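You operate a simulated robot arm through the tools that you are given. There is no shell and no other tool.

You run a simulated robot arm. Do the job below in one go: nothing can be reset, and whatever is moved stays where it is left.

Task
Swap the EMPTY blue INK block for the FULL one and pump the roller dark.
Fine: CARRIAGE knob off and locked first; the empty block goes on the small shelf; press the blue pump button; stop before ink spills by the pump. Set down upright: blue block.

The check looks at the end state, three seconds after you hand in, the way a careful person would. Anything else that was tipped, shoved, dropped, spilled or broken makes it a failure.

Robot
A 7-joint arm with a two-finger parallel gripper, fixed in place. Base frame: the origin is on the floor under the middle of its stand, x ahead of it, y to its left, z up. Lengths are in mm, angles in rad, forces in N, time in s.
With the tool pointing down near the work surface it reaches from about 100 to 740 mm from the base axis. Its first joint turns from -2.007 to 2.007 rad. Payload 3.91 kg.
Tool frame: the origin (TCP) lies between the finger pads and is the grasp point; the fingertips stand 30 mm ahead of it; z points along the fingers, y is the line along which they close. Largest opening 110 mm; finger width 20, thickness 10; the body of the gripper, 48 by 112 mm, starts 55 mm behind the TCP.
Orientation is that of the tool frame in the base frame, as a unit quaternion [x, y, z, w]. With the fingers straight down and closing along the base's y, the tool's x points along the base's -x, its y along +y and its z along -z.

Tools
- The arm moves only by the tool servo_tool. Its argument "deltas" is a list of rows, each a list of 3 entries, a list of its own where there are three numbers: the shift along the tool's x, y, z in mm, then the turn, a rotation vector about the tool's x, y, z in rad, then the finger opening in mm, from 0 to 110. In form: [[[tx, ty, tz], [rx, ry, rz], grip], ...]. A call has 1 to 20 rows; each row is the pose to reach, as a shift and turn from the pose commanded when the call began, along the tool's axes at that moment. Each row takes 0.2 s and may step no farther than 50 mm and 0.15 rad from the row before; otherwise, or with a gripper value out of range, the whole call is refused. Where a pose cannot be reached the arm comes as near as it can. A force on the tool above 40 N (or 10 N above the force at the start of the call, whichever is more), or a blocked arm, ends the call early, and 0.2 s more pass. The fingers move at their own pace (about 153 mm/s each) and stop on an object; they squeeze with about 20 N. The grip force told is the motor's: it shows also when the fingers shut on nothing. Time passes only in rows, and 0.2 s behind the last, so rows that repeat a pose let the fingers close. The reply holds the time, the measured pose of the TCP, the force on the tool along the base axes, the opening and the grip force, in the units named above and with some noise, with the torque about the TCP (base axes, N m) and any sound that the robot's microphone picked up, and new pictures: "show" is both (left out), scene, wrist or none.
- Cameras (640 x 400 px; columns grow to the right, rows downward): "scene" is fixed at [217.3, -500.6, 1277.8]; the picture's right is [0.64, -0.76, 0.00], its down [-0.28, -0.23, -0.93] and it looks along [0.71, 0.60, -0.36] (base axes); focal length 282 px, centre (320, 200). "wrist" rides on the gripper at [72, 17, -103] in the tool frame; the picture's right is [-0.23, 0.97, 0.00], its down [-0.76, -0.18, -0.62] and it looks along [-0.61, -0.14, 0.78] (tool axes); focal length 222 px, centre (320, 200). There is no depth. A picture from a camera that has moved, and an enlarged one, comes with that camera's place and axes in the base frame and with its lens.
- move_column(by): slides the trunk up (or, below 0, down) by that many mm; the arm rides with it, the base frame stays. It gives what a move gives, with no picture.
- close_up(camera, box): a new picture of the part [left, top, right, bottom] of that camera's present view, enlarged. The clock stands still meanwhile.
- sign_off(): hands the job in; it is judged then, once.

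Places have to be worked out from the pictures, the camera data and where the tool is seen. Open the gripper and draw the arm clear of the work before you hand the job in, unless the task says otherwise.

The tools are called as a command line: name --argument value ..., lists and objects as JSON in quotes. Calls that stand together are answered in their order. servo_tool: Moves the arm, as the interface text tells. Its arguments: {"type":"object","properties":{"deltas":{"type":"array","items":{"type":"array"}},"show":{"type":"string","enum":["both","scene","wrist","none"]}},"required":["deltas"]} The other tools are called the same way: move_column (by) moves the trunk up or down; close_up (camera, box) takes an enlarged picture of a part of a camera's view; sign_off () hands the job in.

At the start:

```text
time: 0.0
tcp_pos: [521.0, 190.5, 1277.9]
ee_rot: [0.0, 1.0, 0.001, 0.001]
wrist_force: [0.1, -0.6, -0.2]
moment: [-0.01, 0.01, -0.01]
gripper_width: 110.1
finger_force: 0.0
trunk travel left (down, up): [-750.0, 240.0]
```

scene: 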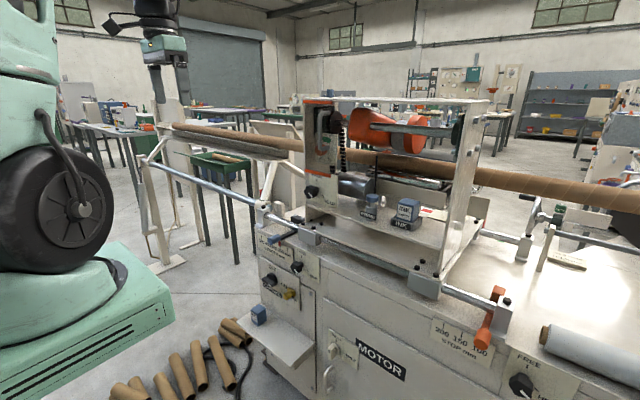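
wrist: 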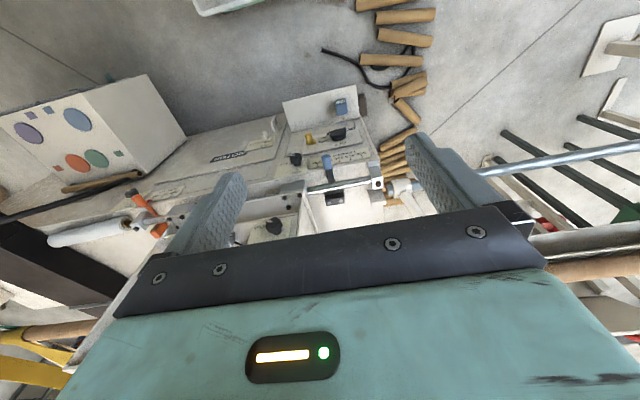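

I'll start by taking enlarged pictures of the machine to identify the knobs, ink blocks, shelf and pump button.

close_up --camera "scene" --box '[230, 220, 360, 360]'

close_up --camera "scene" --box '[300, 90, 480, 280]'

close_up --camera "scene" --box '[420, 260, 640, 400]'

close_up --camera "wrist" --box '[220, 80, 420, 240]'

```text
2.86 times, centred on (295, 290) of scene
camera zoom: at [217.3, -500.6, 1277.8], right [0.64, -0.76, 0.0], down [-0.28, -0.23, -0.93], along [0.71, 0.6, -0.36], focal length 806 px, centre (391, -57)
```

zoom: 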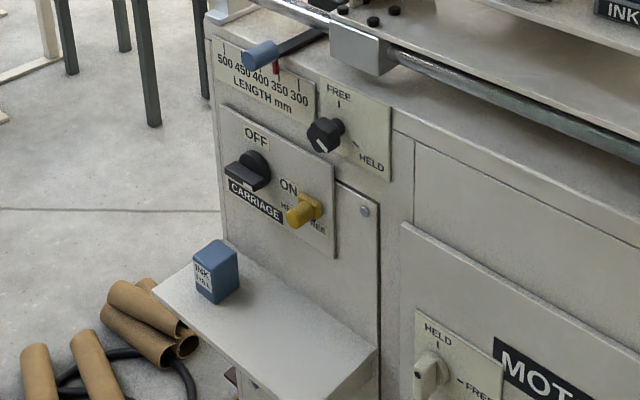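

```text
2.11 times, centred on (390, 185) of scene
camera zoom: at [217.3, -500.6, 1277.8], right [0.64, -0.76, 0.0], down [-0.28, -0.23, -0.93], along [0.71, 0.6, -0.36], focal length 594 px, centre (173, 232)
```

zoom: 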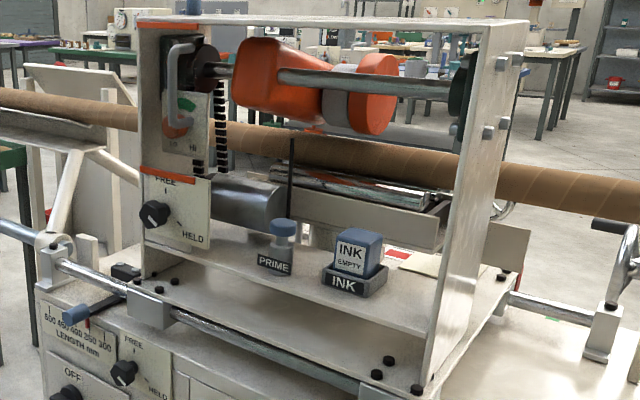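

```text
2.86 times, centred on (530, 330) of scene
camera zoom: at [217.3, -500.6, 1277.8], right [0.64, -0.76, 0.0], down [-0.28, -0.23, -0.93], along [0.71, 0.6, -0.36], focal length 806 px, centre (-280, -171)
```

zoom: 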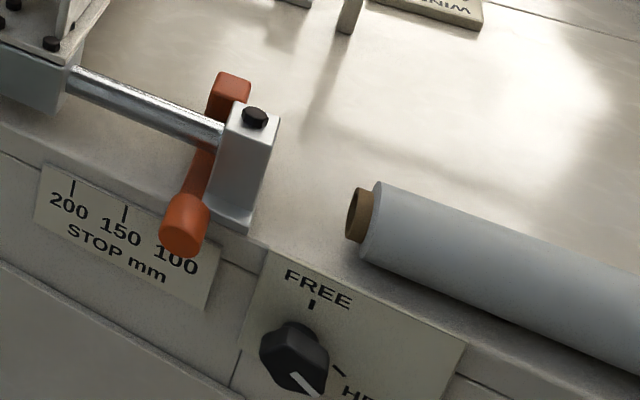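

```text
2.50 times, centred on (320, 160) of wrist
camera zoom: at [449.6, 207.8, 1381.0], right [0.23, 0.97, 0.0], down [0.76, -0.18, 0.62], along [0.61, -0.14, -0.78], focal length 555 px, centre (320, 300)
```

zoom: 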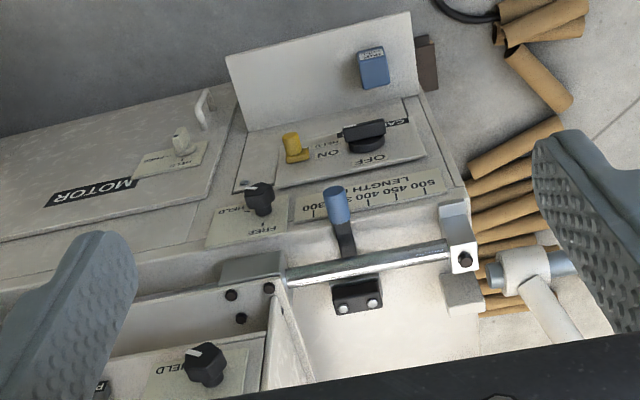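

Let me enlarge more on the carriage panel, shelf, ink holder and pump.

close_up --camera "scene" --box '[250, 225, 310, 265]'

close_up --camera "scene" --box '[255, 255, 315, 310]'

close_up --camera "scene" --box '[350, 180, 440, 240]'

close_up --camera "scene" --box '[300, 95, 390, 210]'

close_up --camera "wrist" --box '[280, 85, 380, 160]'

```text
10.00 times, centred on (280, 245) of scene
camera zoom: at [217.3, -500.6, 1277.8], right [0.64, -0.76, 0.0], down [-0.28, -0.23, -0.93], along [0.71, 0.6, -0.36], focal length 2821 px, centre (720, -250)
```

zoom: 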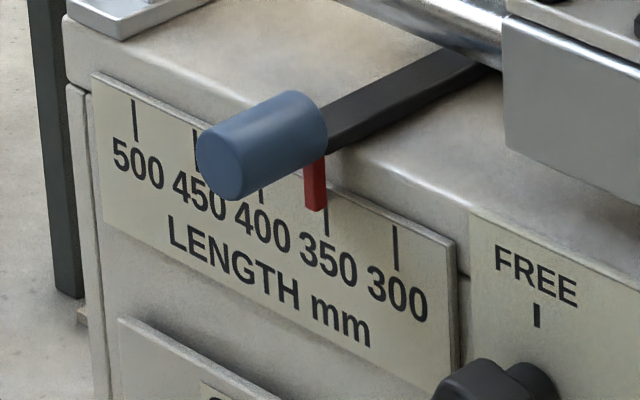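

```text
7.27 times, centred on (285, 282) of scene
camera zoom: at [217.3, -500.6, 1277.8], right [0.64, -0.76, 0.0], down [-0.28, -0.23, -0.93], along [0.71, 0.6, -0.36], focal length 2051 px, centre (574, -400)
```

zoom: 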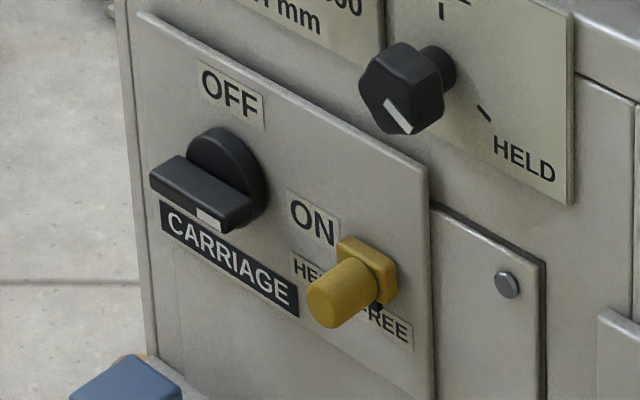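

```text
6.67 times, centred on (395, 210) of scene
camera zoom: at [217.3, -500.6, 1277.8], right [0.64, -0.76, 0.0], down [-0.28, -0.23, -0.93], along [0.71, 0.6, -0.36], focal length 1880 px, centre (-180, 133)
```

zoom: 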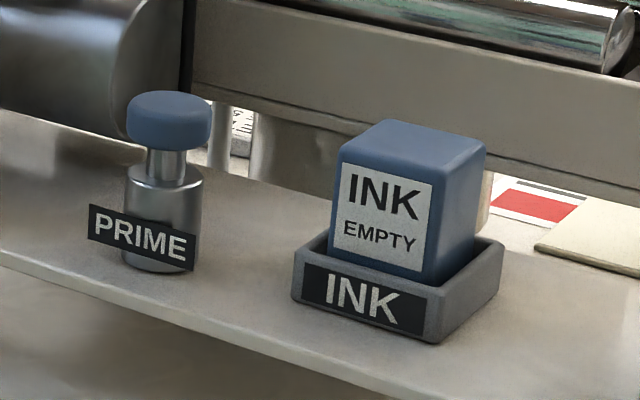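

```text
3.48 times, centred on (345, 152) of scene
camera zoom: at [217.3, -500.6, 1277.8], right [0.64, -0.76, 0.0], down [-0.28, -0.23, -0.93], along [0.71, 0.6, -0.36], focal length 981 px, centre (233, 365)
```

zoom: 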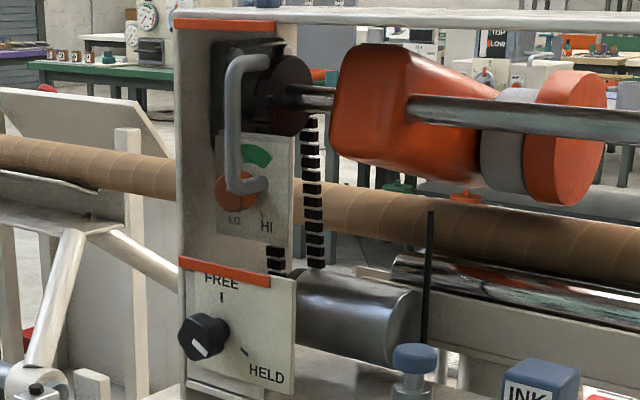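

```text
5.33 times, centred on (330, 122) of wrist
camera zoom: at [449.6, 207.8, 1381.0], right [0.23, 0.97, 0.0], down [0.76, -0.18, 0.62], along [0.61, -0.14, -0.78], focal length 1185 px, centre (267, 613)
```

zoom: 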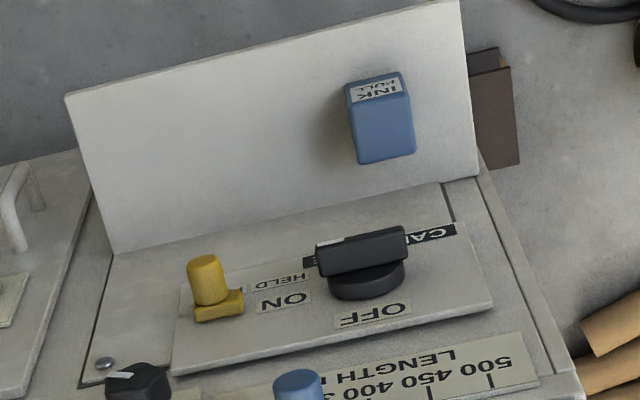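

The CARRIAGE knob's white mark points right to ON (OFF is above it), with a yellow lock piece beside it labelled HELD/FREE. The EMPTY block sits in the INK tray on the carriage, the FULL one on the small shelf. First I spin the wrist by about 180° high in free space, so the camera will sit above the gripper when I later point it horizontally at the machine.

servo_tool --deltas '[[[0, 0, 0], [0, 0, 0.15], 110], [[0, 0, 0], [0, 0, 0.3], 110], [[0, 0, 0], [0, 0, 0.45], 110], [[0, 0, 0], [0, 0, 0.6], 110], [[0, 0, 0], [0, 0, 0.75], 110], [[0, 0, 0], [0, 0, 0.9], 110], [[0, 0, 0], [0, 0, 1.05], 110], [[0, 0, 0], [0, 0, 1.2], 110], [[0, 0, 0], [0, 0, 1.35], 110], [[0, 0, 0], [0, 0, 1.5], 110]]'

```text
time: 2.2
tcp_pos: [522.1, 189.8, 1277.3]
ee_rot: [0.682, 0.731, 0.0, 0.0]
wrist_force: [-0.3, 0.0, -0.2]
moment: [-0.01, 0.01, -0.01]
gripper_width: 110.1
finger_force: 0.0
trunk travel left (down, up): [-750.0, 240.0]
camera wrist: at [533.7, 264.5, 1380.8], right [0.99, -0.16, 0.0], down [-0.12, -0.77, 0.62], along [-0.1, -0.62, -0.78], focal length 222 px, centre (320, 200)
```

scene: 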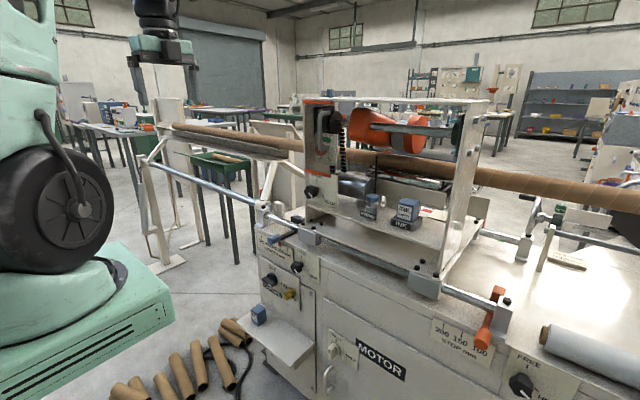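
wrist: 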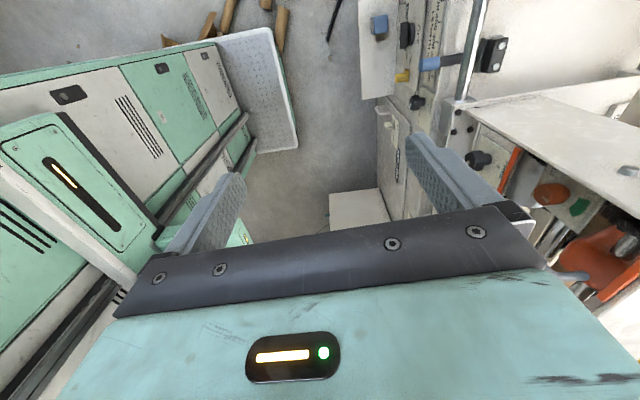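

The spin works fine and the camera now looks along −y. I continue the spin to the full 180°.

servo_tool --deltas '[[[0, 0, 0], [0, 0, 0.15], 110], [[0, 0, 0], [0, 0, 0.3], 110], [[0, 0, 0], [0, 0, 0.45], 110], [[0, 0, 0], [0, 0, 0.6], 110], [[0, 0, 0], [0, 0, 0.75], 110], [[0, 0, 0], [0, 0, 0.9], 110], [[0, 0, 0], [0, 0, 1.05], 110], [[0, 0, 0], [0, 0, 1.2], 110], [[0, 0, 0], [0, 0, 1.35], 110], [[0, 0, 0], [0, 0, 1.5], 110], [[0, 0, 0], [0, 0, 1.64], 110]]' --show "wrist"

```text
time: 4.5
tcp_pos: [525.3, 163.9, 1330.6]
ee_rot: [0.989, 0.077, -0.022, -0.121]
wrist_force: [-0.3, 0.2, -0.2]
moment: [-0.02, -0.04, -0.05]
gripper_width: 110.1
finger_force: 0.0
trunk travel left (down, up): [-750.0, 240.0]
stopped in row 11: the arm was blocked; the commanded pose is now the measured one
camera wrist: at [606.6, 135.6, 1424.3], right [-0.08, -0.97, -0.23], down [-0.74, -0.1, 0.67], along [-0.67, 0.22, -0.71], focal length 222 px, centre (320, 200)
```

wrist: 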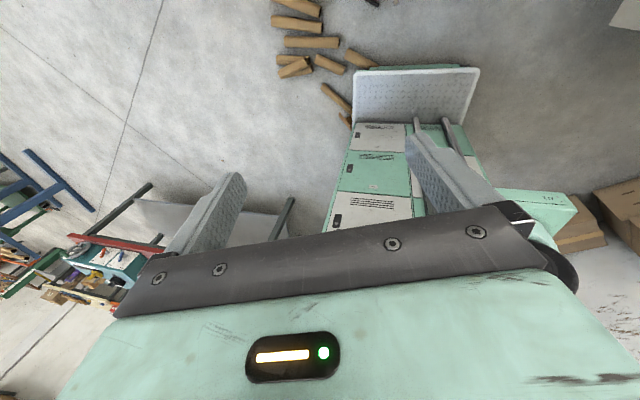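

The wrist's roll limit is near there, so I'll keep the natural orientation instead (camera on the robot side). I turn back to the starting orientation.

servo_tool --deltas '[[[0, 0, 0], [-0.0033, -0.0181, -0.148], 110], [[0, 0, 0], [-0.0066, -0.0363, -0.296], 110], [[0, 0, 0], [-0.0099, -0.0544, -0.444], 110], [[0, 0, 0], [-0.0132, -0.0725, -0.593], 110], [[0, 0, 0], [-0.0165, -0.0906, -0.741], 110], [[0, 0, 0], [-0.0198, -0.1088, -0.889], 110], [[0, 0, 0], [-0.0231, -0.1269, -1.037], 110], [[0, 0, 0], [-0.0264, -0.145, -1.185], 110], [[0, 0, 0], [-0.0297, -0.1631, -1.333], 110], [[0, 0, 0], [-0.033, -0.1813, -1.4815], 110], [[0, 0, 0], [-0.0363, -0.1994, -1.63], 110], [[0, 0, 0], [-0.0396, -0.2175, -1.778], 110], [[0, 0, 0], [-0.0429, -0.2356, -1.926], 110], [[0, 0, 0], [-0.0462, -0.2538, -2.074], 110], [[0, 0, 0], [-0.0495, -0.2719, -2.222], 110], [[0, 0, 0], [-0.0528, -0.29, -2.37], 110], [[0, 0, 0], [-0.0561, -0.3081, -2.519], 110], [[0, 0, 0], [-0.0594, -0.3263, -2.667], 110], [[0, 0, 0], [-0.0627, -0.3444, -2.815], 110], [[0, 0, 0], [-0.066, -0.3625, -2.963], 110]]' --show "wrist"

```text
time: 8.7
tcp_pos: [527.6, 162.8, 1328.6]
ee_rot: [0.004, 1.0, -0.005, 0.0]
wrist_force: [-0.4, -0.3, -0.6]
moment: [0.01, 0.01, -0.03]
gripper_width: 109.8
finger_force: 0.2
trunk travel left (down, up): [-750.0, 240.0]
camera wrist: at [455.9, 181.4, 1431.5], right [0.23, 0.97, -0.01], down [0.76, -0.18, 0.62], along [0.61, -0.15, -0.78], focal length 222 px, centre (320, 200)
```

wrist: 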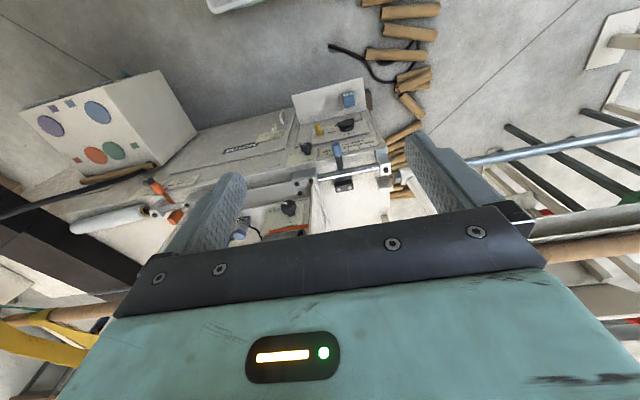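

Back to the natural orientation. Now I tilt the tool up toward horizontal and slide to the right (−y), to look into the carriage from the front.

servo_tool --deltas '[[[0, -31, 0], [0, -0.15, 0], 110], [[0, -62, 0], [0, -0.3, 0], 110], [[0, -93, 0], [0, -0.45, 0], 110], [[0, -124, 0], [0, -0.6, 0], 110], [[0, -155, 0], [0, -0.75, 0], 110], [[0, -186, 0], [0, -0.9, 0], 110], [[0, -217, 0], [0, -1.0, 0], 110]]' --show "none"

move_column --by -200

servo_tool --deltas '[[[0, 0, 0], [0, 0, 0], 110]]'

```text
time: 10.2
tcp_pos: [553.6, 16.9, 1247.0]
ee_rot: [0.001, 0.879, -0.007, 0.477]
wrist_force: [0.2, -0.9, -0.4]
moment: [0.03, -0.01, 0.02]
gripper_width: 110.1
finger_force: 0.1
out of reach, approached as far as the arm can: row 4, 5, 6, 7
trunk travel left (down, up): [-750.0, 240.0]
```

```text
time: 12.4
tcp_pos: [554.1, 17.7, 1046.3]
ee_rot: [0.003, 0.878, -0.007, 0.478]
wrist_force: [-0.3, -0.8, 0.8]
moment: [-0.02, 0.01, 0.0]
gripper_width: 109.9
finger_force: 0.1
trunk travel left (down, up): [-550.0, 440.0]
```

```text
time: 12.8
tcp_pos: [553.8, 16.6, 1046.2]
ee_rot: [0.003, 0.878, -0.007, 0.478]
wrist_force: [-0.2, -0.2, 0.8]
moment: [0.01, 0.02, -0.04]
gripper_width: 109.6
finger_force: 0.2
trunk travel left (down, up): [-550.0, 440.0]
camera wrist: at [429.1, 36.1, 1041.8], right [0.13, 0.97, 0.18], down [-0.11, -0.17, 0.98], along [0.98, -0.15, 0.09], focal length 222 px, centre (320, 200)
```

scene: 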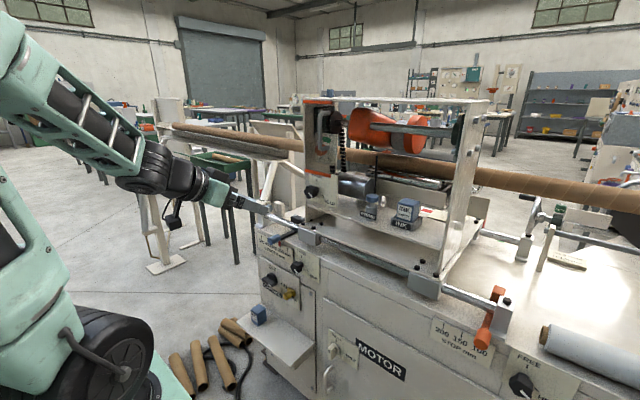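
wrist: 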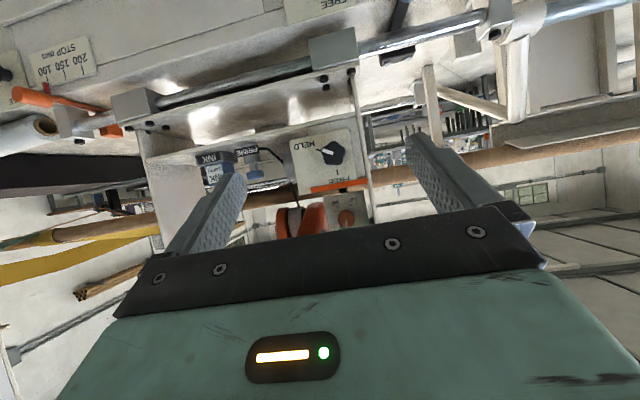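

Now I see the carriage from the front (the picture is upside down). Let me enlarge it to measure the INK tray and PRIME pump.

close_up --camera "wrist" --box '[130, 30, 390, 240]'

close_up --camera "wrist" --box '[180, 130, 300, 210]'

close_up --camera "scene" --box '[290, 170, 450, 290]'

```text
1.90 times, centred on (260, 135) of wrist
camera zoom: at [429.1, 36.1, 1041.8], right [0.13, 0.97, 0.18], down [-0.11, -0.17, 0.98], along [0.98, -0.15, 0.09], focal length 423 px, centre (434, 324)
```

zoom: 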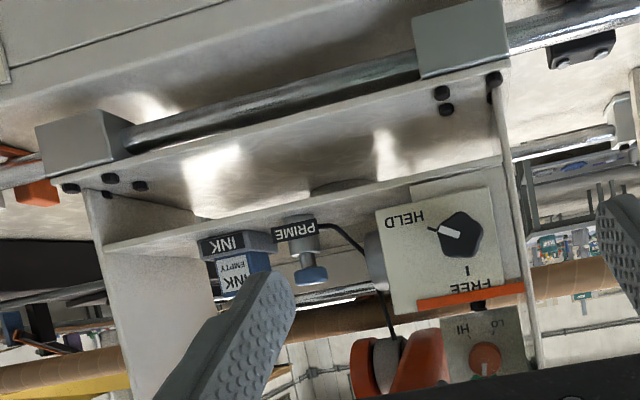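

```text
5.00 times, centred on (240, 170) of wrist
camera zoom: at [429.1, 36.1, 1041.8], right [0.13, 0.97, 0.18], down [-0.11, -0.17, 0.98], along [0.98, -0.15, 0.09], focal length 1111 px, centre (720, 350)
```

zoom: 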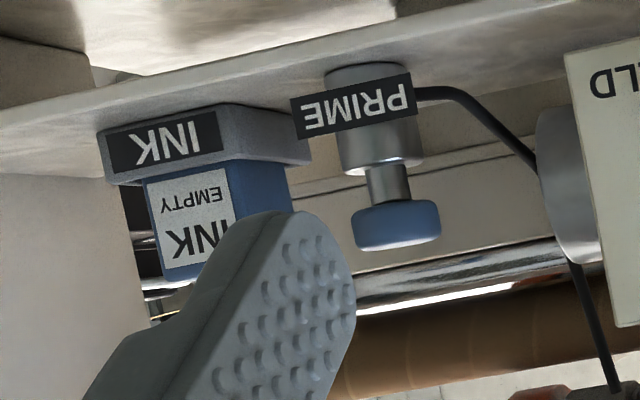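

```text
3.33 times, centred on (370, 230) of scene
camera zoom: at [217.3, -500.6, 1277.8], right [0.64, -0.76, 0.0], down [-0.28, -0.23, -0.93], along [0.71, 0.6, -0.36], focal length 940 px, centre (153, 100)
```

zoom: 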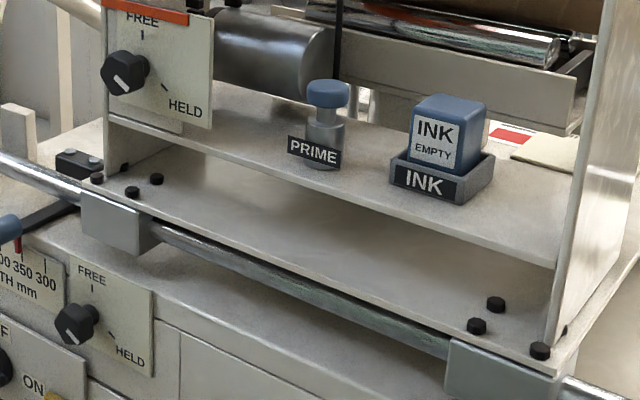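

From the two views I place the INK tray label at about (855, −236, 955) and the PRIME cap at about (854, −148, 1008); CARRIAGE knob near (762, 201, 625). I lower the trunk and move in front of the CARRIAGE panel for a closer look.

move_column --by -400

servo_tool --deltas '[[[0, 40, 0], [0, 0, 0], 110], [[0, 80, 0], [0, 0, 0], 110], [[0, 120, 0], [0, 0, 0], 110], [[0, 150, 0], [0, 0, 0], 110]]'

```text
time: 16.6
tcp_pos: [555.4, 18.2, 647.9]
ee_rot: [0.003, 0.878, -0.007, 0.478]
wrist_force: [-0.4, -0.4, 0.4]
moment: [0.01, 0.01, 0.0]
gripper_width: 110.0
finger_force: 0.0
trunk travel left (down, up): [-150.0, 840.0]
```

```text
time: 17.6
tcp_pos: [556.7, 167.9, 646.2]
ee_rot: [0.004, 0.878, -0.007, 0.479]
wrist_force: [0.8, -0.1, 0.0]
moment: [0.01, 0.02, 0.0]
gripper_width: 110.1
finger_force: 0.0
trunk travel left (down, up): [-150.0, 840.0]
camera wrist: at [431.3, 187.1, 640.5], right [0.13, 0.97, 0.18], down [-0.11, -0.17, 0.98], along [0.98, -0.15, 0.09], focal length 222 px, centre (320, 200)
```

scene: 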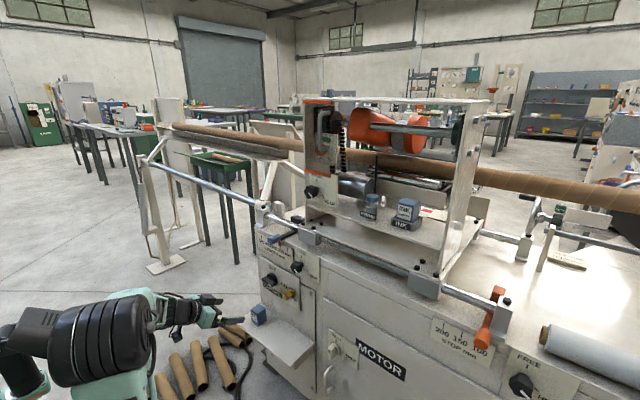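
wrist: 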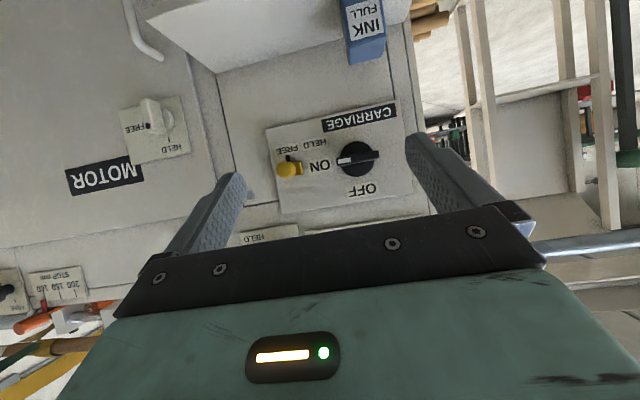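

close_up --camera "wrist" --box '[255, 90, 425, 220]'

close_up --camera "wrist" --box '[265, 130, 345, 190]'

close_up --camera "wrist" --box '[200, 0, 420, 110]'

```text
3.08 times, centred on (340, 155) of wrist
camera zoom: at [431.3, 187.1, 640.5], right [0.13, 0.97, 0.18], down [-0.11, -0.17, 0.98], along [0.98, -0.15, 0.09], focal length 684 px, centre (258, 338)
```

zoom: 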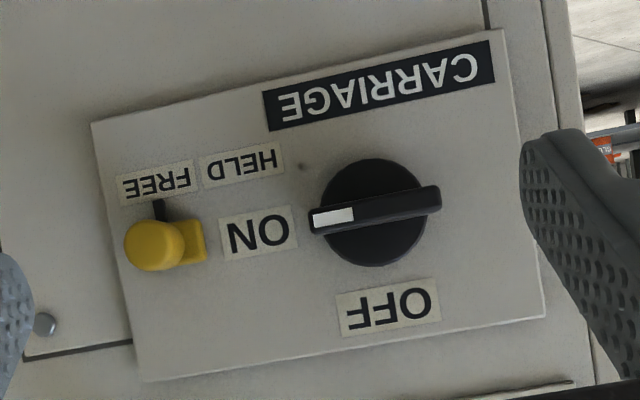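

```text
6.67 times, centred on (305, 160) of wrist
camera zoom: at [431.3, 187.1, 640.5], right [0.13, 0.97, 0.18], down [-0.11, -0.17, 0.98], along [0.98, -0.15, 0.09], focal length 1481 px, centre (420, 467)
```

zoom: 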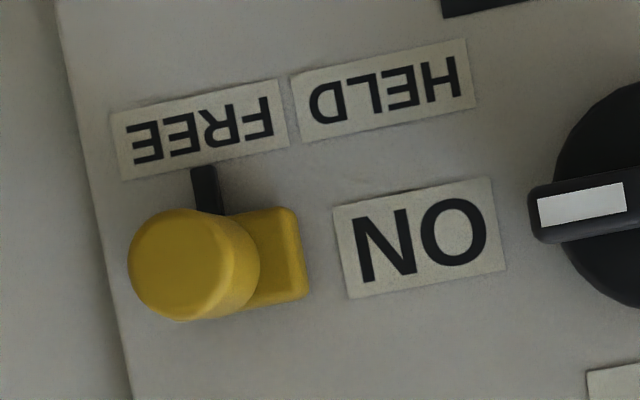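

```text
2.91 times, centred on (310, 55) of wrist
camera zoom: at [431.3, 187.1, 640.5], right [0.13, 0.97, 0.18], down [-0.11, -0.17, 0.98], along [0.98, -0.15, 0.09], focal length 646 px, centre (349, 622)
```

zoom: 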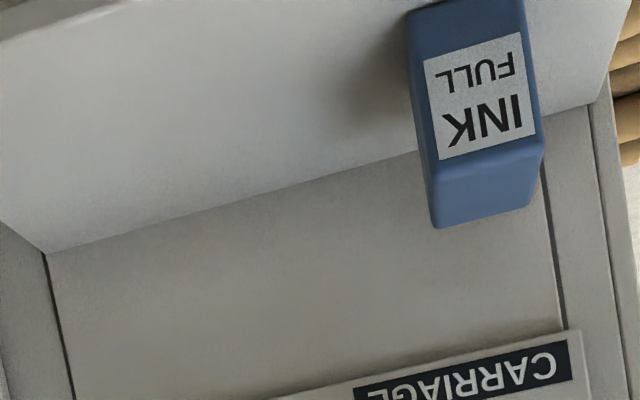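

The panel shows the CARRIAGE knob at ON (mark toward −y); OFF is straight up, and the yellow slide lock is at FREE with HELD about 45 mm to its left (+y). I'll make the tool horizontal with the fingers closing vertically, in front of the knob's bar.

servo_tool --deltas '[[[-1.9, 3, 7], [-0.0384, -0.0363, 0.1273], 60], [[-3.7, 6.1, 14], [-0.0768, -0.0727, 0.2547], 60], [[-5.6, 9.1, 21], [-0.1152, -0.109, 0.382], 60], [[-7.4, 12.1, 28], [-0.1536, -0.1453, 0.5093], 60], [[-9.3, 15.2, 35], [-0.192, -0.1817, 0.6367], 60], [[-11.2, 18.2, 42], [-0.2304, -0.218, 0.764], 60], [[-13, 21.2, 49], [-0.2687, -0.2543, 0.8913], 60], [[-14.9, 24.3, 56], [-0.3071, -0.2907, 1.0187], 60], [[-16.7, 27.3, 63], [-0.3455, -0.327, 1.146], 60], [[-18.6, 30.3, 70], [-0.3839, -0.3633, 1.2733], 60], [[-20.4, 33.4, 77], [-0.4223, -0.3997, 1.4007], 60], [[-22.3, 36.4, 83.9], [-0.4607, -0.436, 1.528], 60]]'

```text
time: 20.2
tcp_pos: [686.4, 186.9, 692.8]
ee_rot: [0.498, 0.521, 0.487, 0.493]
wrist_force: [-0.3, -0.4, -0.3]
moment: [0.0, -0.03, 0.02]
gripper_width: 60.0
finger_force: 0.1
out of reach, approached as far as the arm can: row 5, 9, 10, 11, 12
trunk travel left (down, up): [-150.0, 840.0]
camera wrist: at [582.9, 258.7, 711.6], right [0.04, -0.2, 0.98], down [-0.62, -0.78, -0.13], along [0.79, -0.6, -0.16], focal length 222 px, centre (320, 200)
```

scene: 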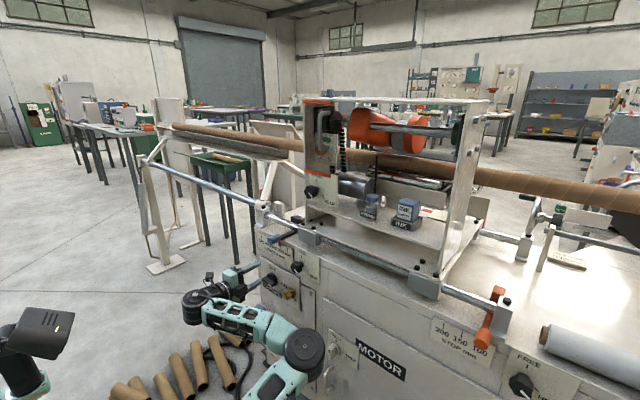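
wrist: 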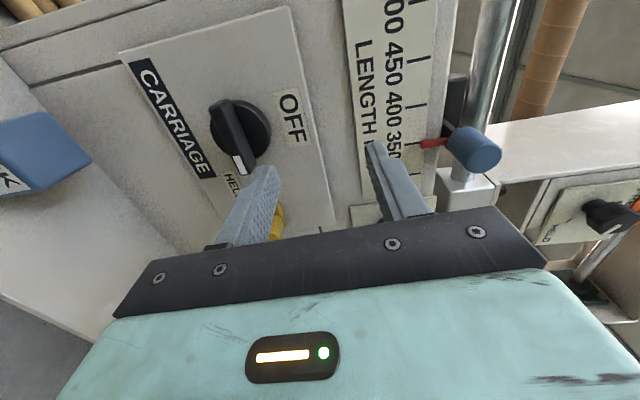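

The arm came short of the target and swung its elbow to the −y side. Let me look at the arm's configuration before moving on.

close_up --camera "scene" --box '[0, 220, 360, 400]'

```text
1.78 times, centred on (180, 310) of scene
camera zoom: at [217.3, -500.6, 1277.8], right [0.64, -0.76, 0.0], down [-0.28, -0.23, -0.93], along [0.71, 0.6, -0.36], focal length 502 px, centre (569, 4)
```

zoom: 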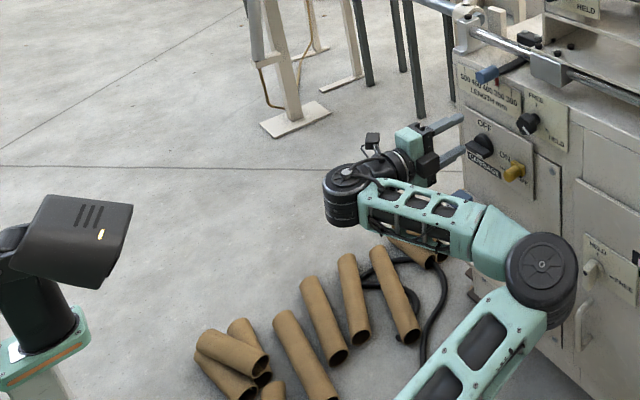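

I back out, away from the panel, and return to the natural orientation so the elbow folds back; then I'll lower the shoulder, which suits horizontal pointing better.

servo_tool --deltas '[[[0, 0, -35], [0.0362, 0.0331, -0.1251], 60], [[-1, 0, -70], [0.0725, 0.0662, -0.2502], 60], [[-2, 0, -105], [0.1087, 0.0994, -0.3752], 60], [[-4, 0, -130], [0.145, 0.1325, -0.5003], 60], [[-6, 0, -130], [0.1812, 0.1656, -0.6254], 60], [[-8, 0, -130], [0.2175, 0.1987, -0.7505], 60], [[-10, 0, -130], [0.2537, 0.2318, -0.8756], 60], [[-12, 0, -130], [0.2899, 0.2649, -1.0007], 60], [[-14, 0, -130], [0.3262, 0.2981, -1.1257], 60], [[-15, 0, -130], [0.3624, 0.3312, -1.2508], 60], [[-15, 0, -130], [0.3987, 0.3643, -1.3759], 60], [[-15, 0, -130], [0.4349, 0.3974, -1.501], 60]]' --show "scene"

```text
time: 22.9
tcp_pos: [556.6, 169.9, 698.7]
ee_rot: [0.003, 0.878, -0.008, 0.478]
wrist_force: [-0.2, 0.2, -0.7]
moment: [0.0, 0.01, -0.02]
gripper_width: 60.0
finger_force: 0.1
out of reach, approached as far as the arm can: row 1, 2, 3
trunk travel left (down, up): [-150.0, 840.0]
```

scene: 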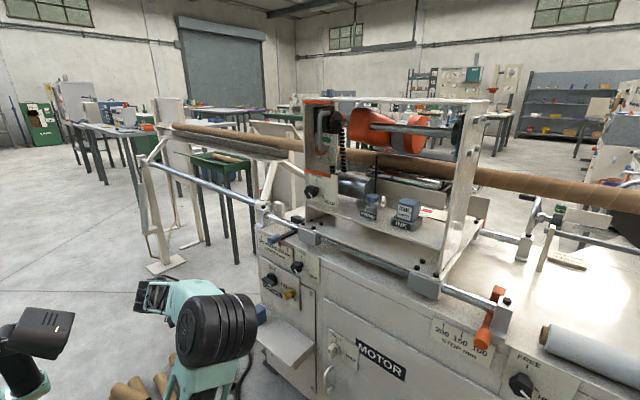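

close_up --camera "scene" --box '[100, 250, 340, 400]'

close_up --camera "wrist" --box '[0, 0, 640, 400]'

```text
2.67 times, centred on (220, 325) of scene
camera zoom: at [217.3, -500.6, 1277.8], right [0.64, -0.76, 0.0], down [-0.28, -0.23, -0.93], along [0.71, 0.6, -0.36], focal length 752 px, centre (587, -133)
```

zoom: 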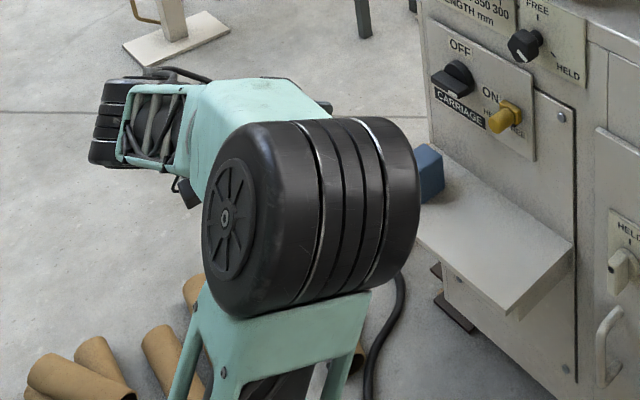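

```text
1.00 times, centred on (320, 200) of wrist (not enlarged: the box is as wide or as high as the picture)
camera zoom: at [430.7, 189.5, 692.9], right [0.14, 0.97, 0.18], down [-0.11, -0.17, 0.98], along [0.98, -0.15, 0.08], focal length 222 px, centre (320, 200)
```

zoom: 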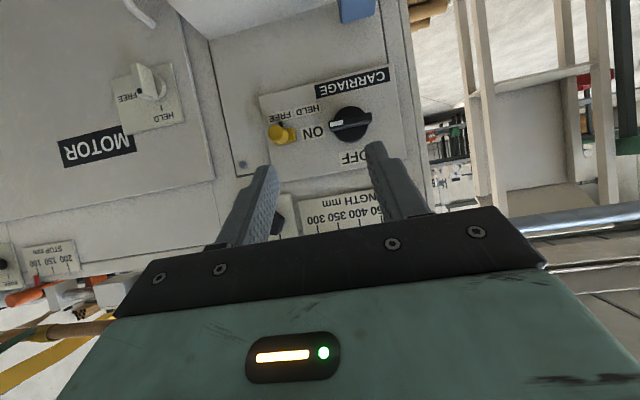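

The elbow stands high toward the camera but all is clear. I lower the trunk fully so the shoulder sits below the work, then raise the tool, extend and level it.

move_column --by -145

servo_tool --deltas '[[[-20, 3, -5], [0, -0.06, 0], 60], [[-40, 6, -10], [0, -0.12, 0], 60], [[-60, 9, -8], [0, -0.18, 0], 60], [[-75, 12, 0], [0, -0.24, 0], 60], [[-90, 15, 10], [0, -0.3, 0], 60], [[-100, 18, 20], [0, -0.36, 0], 60], [[-105, 21, 30], [0, -0.42, 0], 60], [[-110, 24, 35], [0, -0.48, 0], 60], [[-115, 27, 40], [0, -0.53, 0], 60], [[-115, 30, 40], [0, -0.57, 0], 60]]'

```text
time: 24.6
tcp_pos: [555.5, 171.1, 552.5]
ee_rot: [0.004, 0.879, -0.007, 0.477]
wrist_force: [0.7, 0.1, -1.3]
moment: [0.0, -0.03, 0.03]
gripper_width: 59.9
finger_force: 0.1
trunk travel left (down, up): [-5.0, 985.0]
```

```text
time: 26.8
tcp_pos: [652.0, 199.4, 628.3]
ee_rot: [0.002, 0.708, -0.009, 0.706]
wrist_force: [0.3, -0.6, -0.2]
moment: [0.02, -0.03, -0.03]
gripper_width: 60.0
finger_force: 0.1
trunk travel left (down, up): [-5.0, 985.0]
camera wrist: at [549.7, 218.1, 555.5], right [0.01, 0.98, 0.22], down [-0.62, -0.16, 0.77], along [0.78, -0.15, 0.61], focal length 222 px, centre (320, 200)
```

scene: 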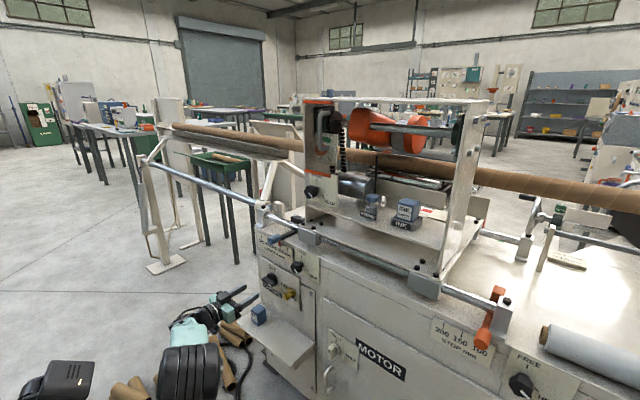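
wrist: 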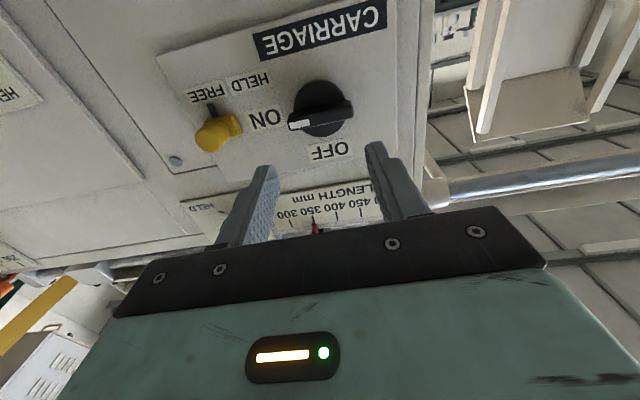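

Now horizontal in front of the knob. I enlarge the view to refine the knob and lock positions from this new angle.

close_up --camera "wrist" --box '[150, 50, 400, 190]'

close_up --camera "scene" --box '[250, 255, 310, 310]'

```text
2.56 times, centred on (275, 120) of wrist
camera zoom: at [549.7, 218.1, 555.5], right [0.01, 0.98, 0.22], down [-0.62, -0.16, 0.77], along [0.78, -0.15, 0.61], focal length 569 px, centre (435, 405)
```

zoom: 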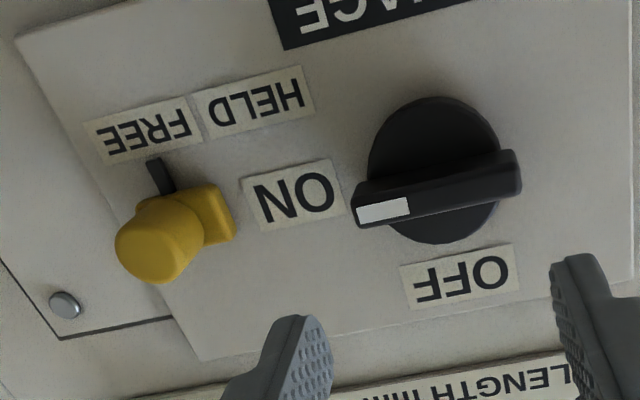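

```text
7.27 times, centred on (280, 282) of scene
camera zoom: at [217.3, -500.6, 1277.8], right [0.64, -0.76, 0.0], down [-0.28, -0.23, -0.93], along [0.71, 0.6, -0.36], focal length 2051 px, centre (611, -400)
```

zoom: 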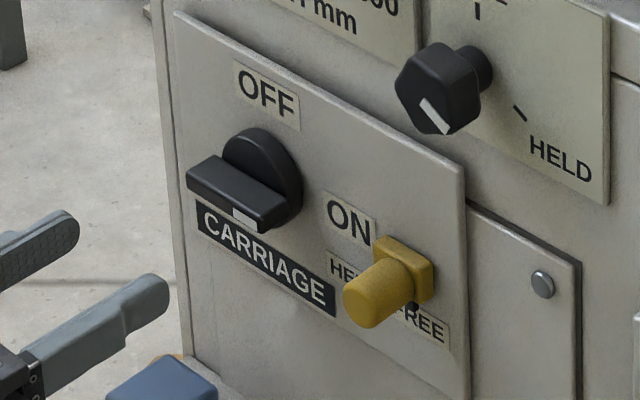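

Refined: bar front at about (744, 202, 619), panel at x≈774, yellow lock's front at (741, 96, 615). I roll the tool 90° so the fingers will close on the bar from above and below.

servo_tool --deltas '[[[1, 0.3, 0], [0, 0, 0.143], 60], [[2, 0.6, 0], [0, 0, 0.286], 60], [[3, 0.9, 0], [0, 0, 0.428], 60], [[4, 1.2, 0], [0, 0, 0.571], 60], [[5, 1.5, 0], [0, 0, 0.714], 60], [[6, 1.8, 0], [0, 0, 0.857], 60], [[7, 2.1, 0], [0, 0, 1.0], 60], [[8, 2.4, 0], [0, 0, 1.142], 60], [[9, 2.6, 0], [0, 0, 1.285], 60], [[9.3, 2.6, 0], [0, 0, 1.428], 60], [[9.3, 2.6, 0], [0, 0, 1.571], 60]]'

```text
time: 29.2
tcp_pos: [672.5, 203.4, 626.3]
ee_rot: [0.502, 0.5, 0.494, 0.504]
wrist_force: [-0.3, 0.4, 0.3]
moment: [0.0, 0.02, -0.01]
gripper_width: 60.1
finger_force: 0.1
out of reach, approached as far as the arm can: row 11
trunk travel left (down, up): [-5.0, 985.0]
camera wrist: at [570.5, 277.1, 642.9], right [0.0, -0.22, 0.98], down [-0.63, -0.76, -0.17], along [0.77, -0.62, -0.14], focal length 222 px, centre (320, 200)
```

scene: 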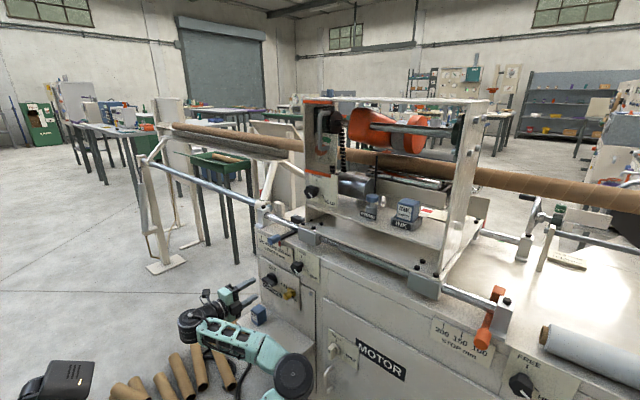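
wrist: 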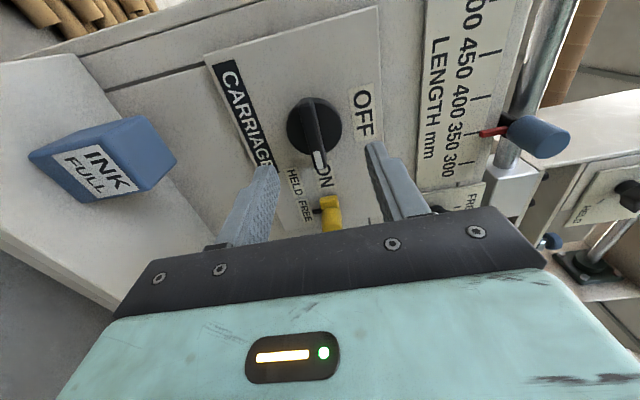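

Oriented well, at (672, 203, 626), with the bar straight ahead between the fingers. I advance toward the bar, leaving the fingertips short of the disc.

servo_tool --deltas '[[[-0.5, -3, 10], [0, 0, 0], 60], [[-1, -6, 20], [0, 0, 0], 60], [[-1.4, -7.3, 30], [0, 0, 0], 60], [[-1.4, -7.3, 40], [0, 0, 0], 60]]'

```text
time: 30.2
tcp_pos: [713.4, 201.1, 618.4]
ee_rot: [0.503, 0.5, 0.493, 0.504]
wrist_force: [-0.3, 0.0, 0.1]
moment: [0.0, 0.02, 0.0]
gripper_width: 60.1
finger_force: 0.1
trunk travel left (down, up): [-5.0, 985.0]
camera wrist: at [611.1, 275.4, 635.0], right [0.0, -0.22, 0.98], down [-0.63, -0.75, -0.17], along [0.77, -0.62, -0.14], focal length 222 px, centre (320, 200)
```

scene: 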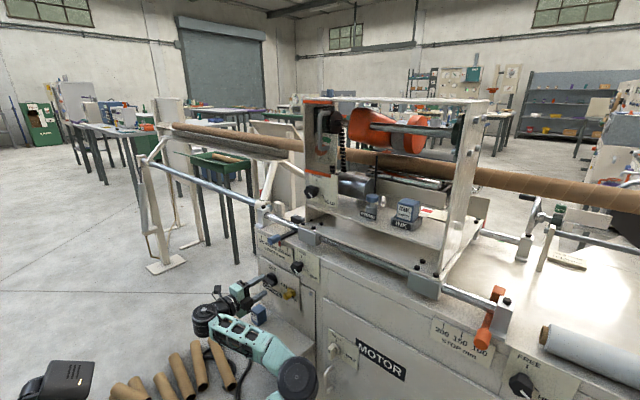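
wrist: 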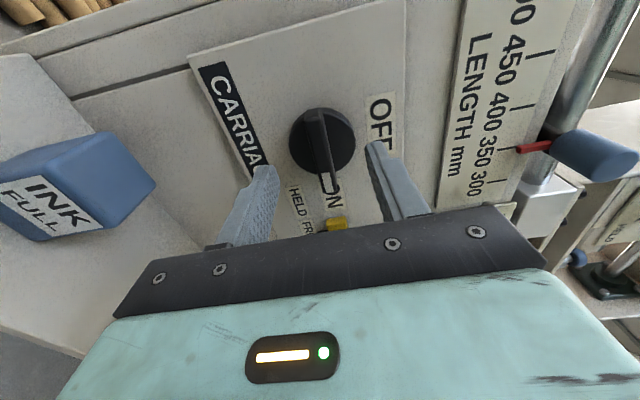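

close_up --camera "wrist" --box '[200, 80, 440, 240]'

close_up --camera "scene" --box '[190, 250, 330, 350]'

```text
2.50 times, centred on (320, 160) of wrist
camera zoom: at [611.1, 275.4, 635.0], right [0.0, -0.22, 0.98], down [-0.63, -0.75, -0.17], along [0.77, -0.62, -0.14], focal length 555 px, centre (320, 300)
```

zoom: 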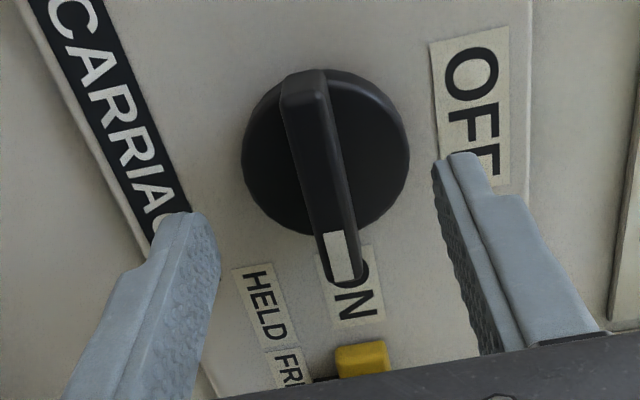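

```text
4.00 times, centred on (260, 300) of scene
camera zoom: at [217.3, -500.6, 1277.8], right [0.64, -0.76, 0.0], down [-0.28, -0.23, -0.93], along [0.71, 0.6, -0.36], focal length 1128 px, centre (560, -200)
```

zoom: 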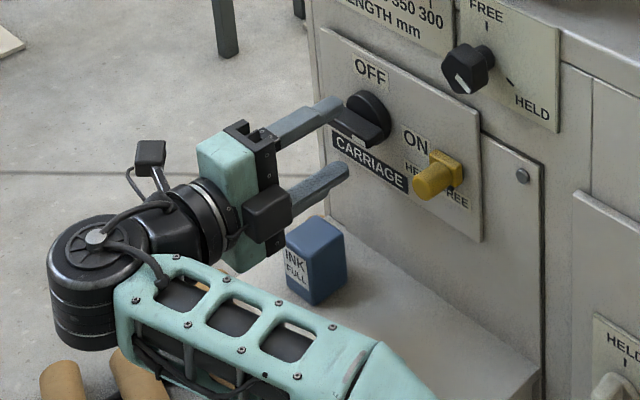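

The bar sits centrally between the fingers. I advance the last 15 mm and close on the bar.

servo_tool --deltas '[[[1.2, 1, 7], [0, 0, 0], 60], [[2.4, 2.1, 14.6], [0, 0, 0], 60], [[2.4, 2.1, 14.6], [0, 0, 0], 60], [[2.4, 2.1, 14.6], [0, 0, 0], 30], [[2.4, 2.1, 14.6], [0, 0, 0], 5], [[2.4, 2.1, 14.6], [0, 0, 0], 5], [[2.4, 2.1, 14.6], [0, 0, 0], 5]]'

```text
time: 31.8
tcp_pos: [728.6, 203.1, 620.5]
ee_rot: [0.503, 0.501, 0.492, 0.505]
wrist_force: [-2.1, -2.2, -8.1]
moment: [0.04, -0.09, -0.27]
gripper_width: 11.6
finger_force: 45.4
trunk travel left (down, up): [-5.0, 985.0]
camera wrist: at [626.0, 277.5, 636.6], right [0.0, -0.22, 0.98], down [-0.64, -0.75, -0.17], along [0.77, -0.62, -0.14], focal length 222 px, centre (320, 200)
```

scene: 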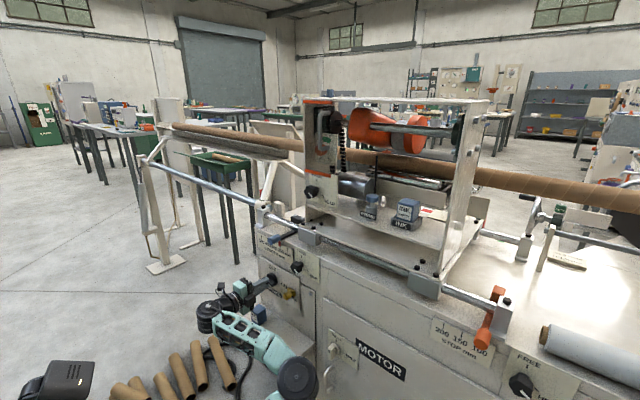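
wrist: 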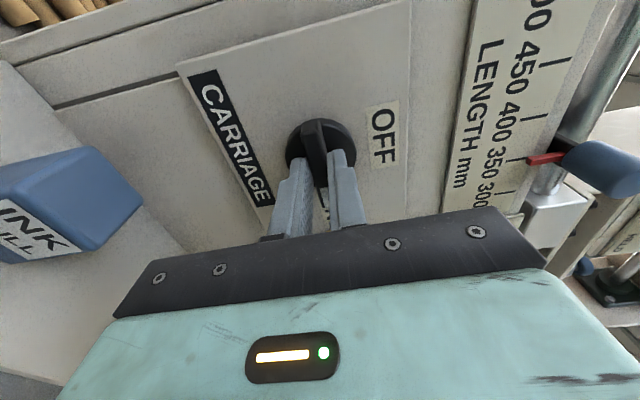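

Bar gripped (11.6 mm). Now I turn it 90° counter-clockwise as seen from the front, toward OFF (up).

servo_tool --deltas '[[[0, -0.5, 0], [0, 0, -0.1], 5], [[0, -0.5, 0], [0, 0, -0.2], 5], [[0, -0.5, 0], [0, 0, -0.3], 5], [[0, -0.5, 0], [0, 0, -0.4], 5], [[0, -0.5, 0], [0, 0, -0.5], 5], [[0, -0.5, 0], [0, 0, -0.6], 5], [[0, -0.5, 0], [0, 0, -0.7], 5], [[0, -0.5, 0], [0, 0, -0.8], 5]]'

```text
time: 33.6
tcp_pos: [728.1, 202.9, 617.7]
ee_rot: [0.269, 0.658, 0.255, 0.656]
wrist_force: [-2.5, -10.4, -21.4]
moment: [0.06, -0.61, -0.58]
gripper_width: 12.0
finger_force: 44.7
trunk travel left (down, up): [-5.0, 985.0]
camera wrist: at [625.6, 266.4, 578.1], right [0.02, 0.55, 0.83], down [-0.63, -0.64, 0.44], along [0.78, -0.53, 0.34], focal length 222 px, centre (320, 200)
```

scene: 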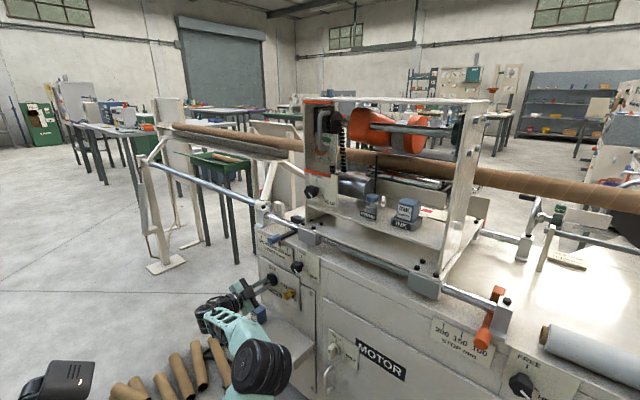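
wrist: 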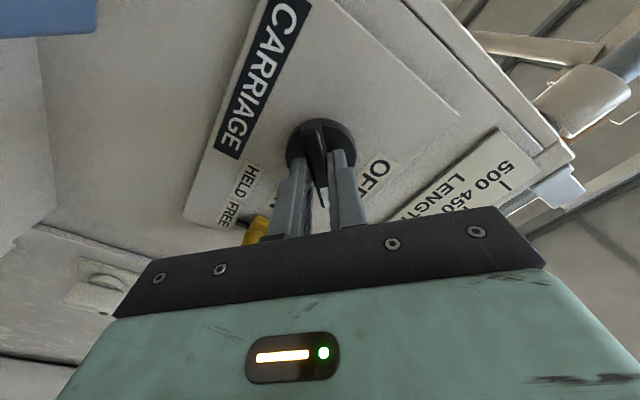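

Halfway around; the tool is being pulled a bit downward, so the axis is about 3 mm lower than commanded. I correct that and finish the turn.

servo_tool --deltas '[[[1, -2, 0], [0, 0, -0.08], 5], [[1.4, -2.8, 0], [0, 0, -0.18], 5], [[1.4, -2.8, 0], [0, 0, -0.28], 5], [[1.4, -2.8, 0], [0, 0, -0.38], 5], [[1.4, -2.8, 0], [0, 0, -0.48], 5], [[1.4, -2.8, 0], [0, 0, -0.58], 5], [[1.4, -2.8, 0], [0, 0, -0.68], 5], [[1.4, -2.8, 0], [0, 0, -0.77], 5]]'

```text
time: 35.4
tcp_pos: [726.7, 200.8, 618.9]
ee_rot: [0.003, 0.709, -0.009, 0.706]
wrist_force: [10.1, -14.4, 5.2]
moment: [0.52, -0.98, 0.15]
gripper_width: 11.7
finger_force: 45.3
trunk travel left (down, up): [-5.0, 985.0]
camera wrist: at [624.8, 219.3, 545.5], right [0.02, 0.98, 0.22], down [-0.62, -0.16, 0.77], along [0.78, -0.15, 0.6], focal length 222 px, centre (320, 200)
```

scene: 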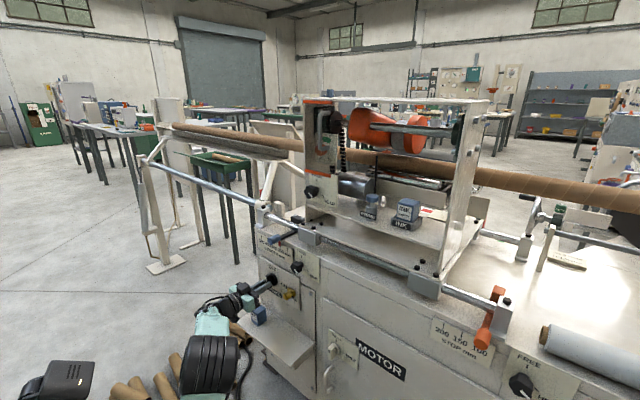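
wrist: 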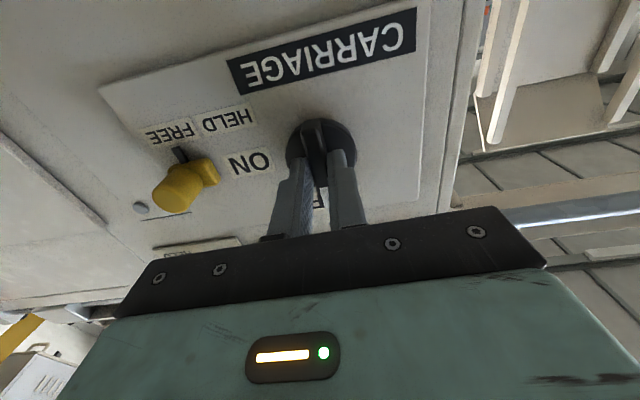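

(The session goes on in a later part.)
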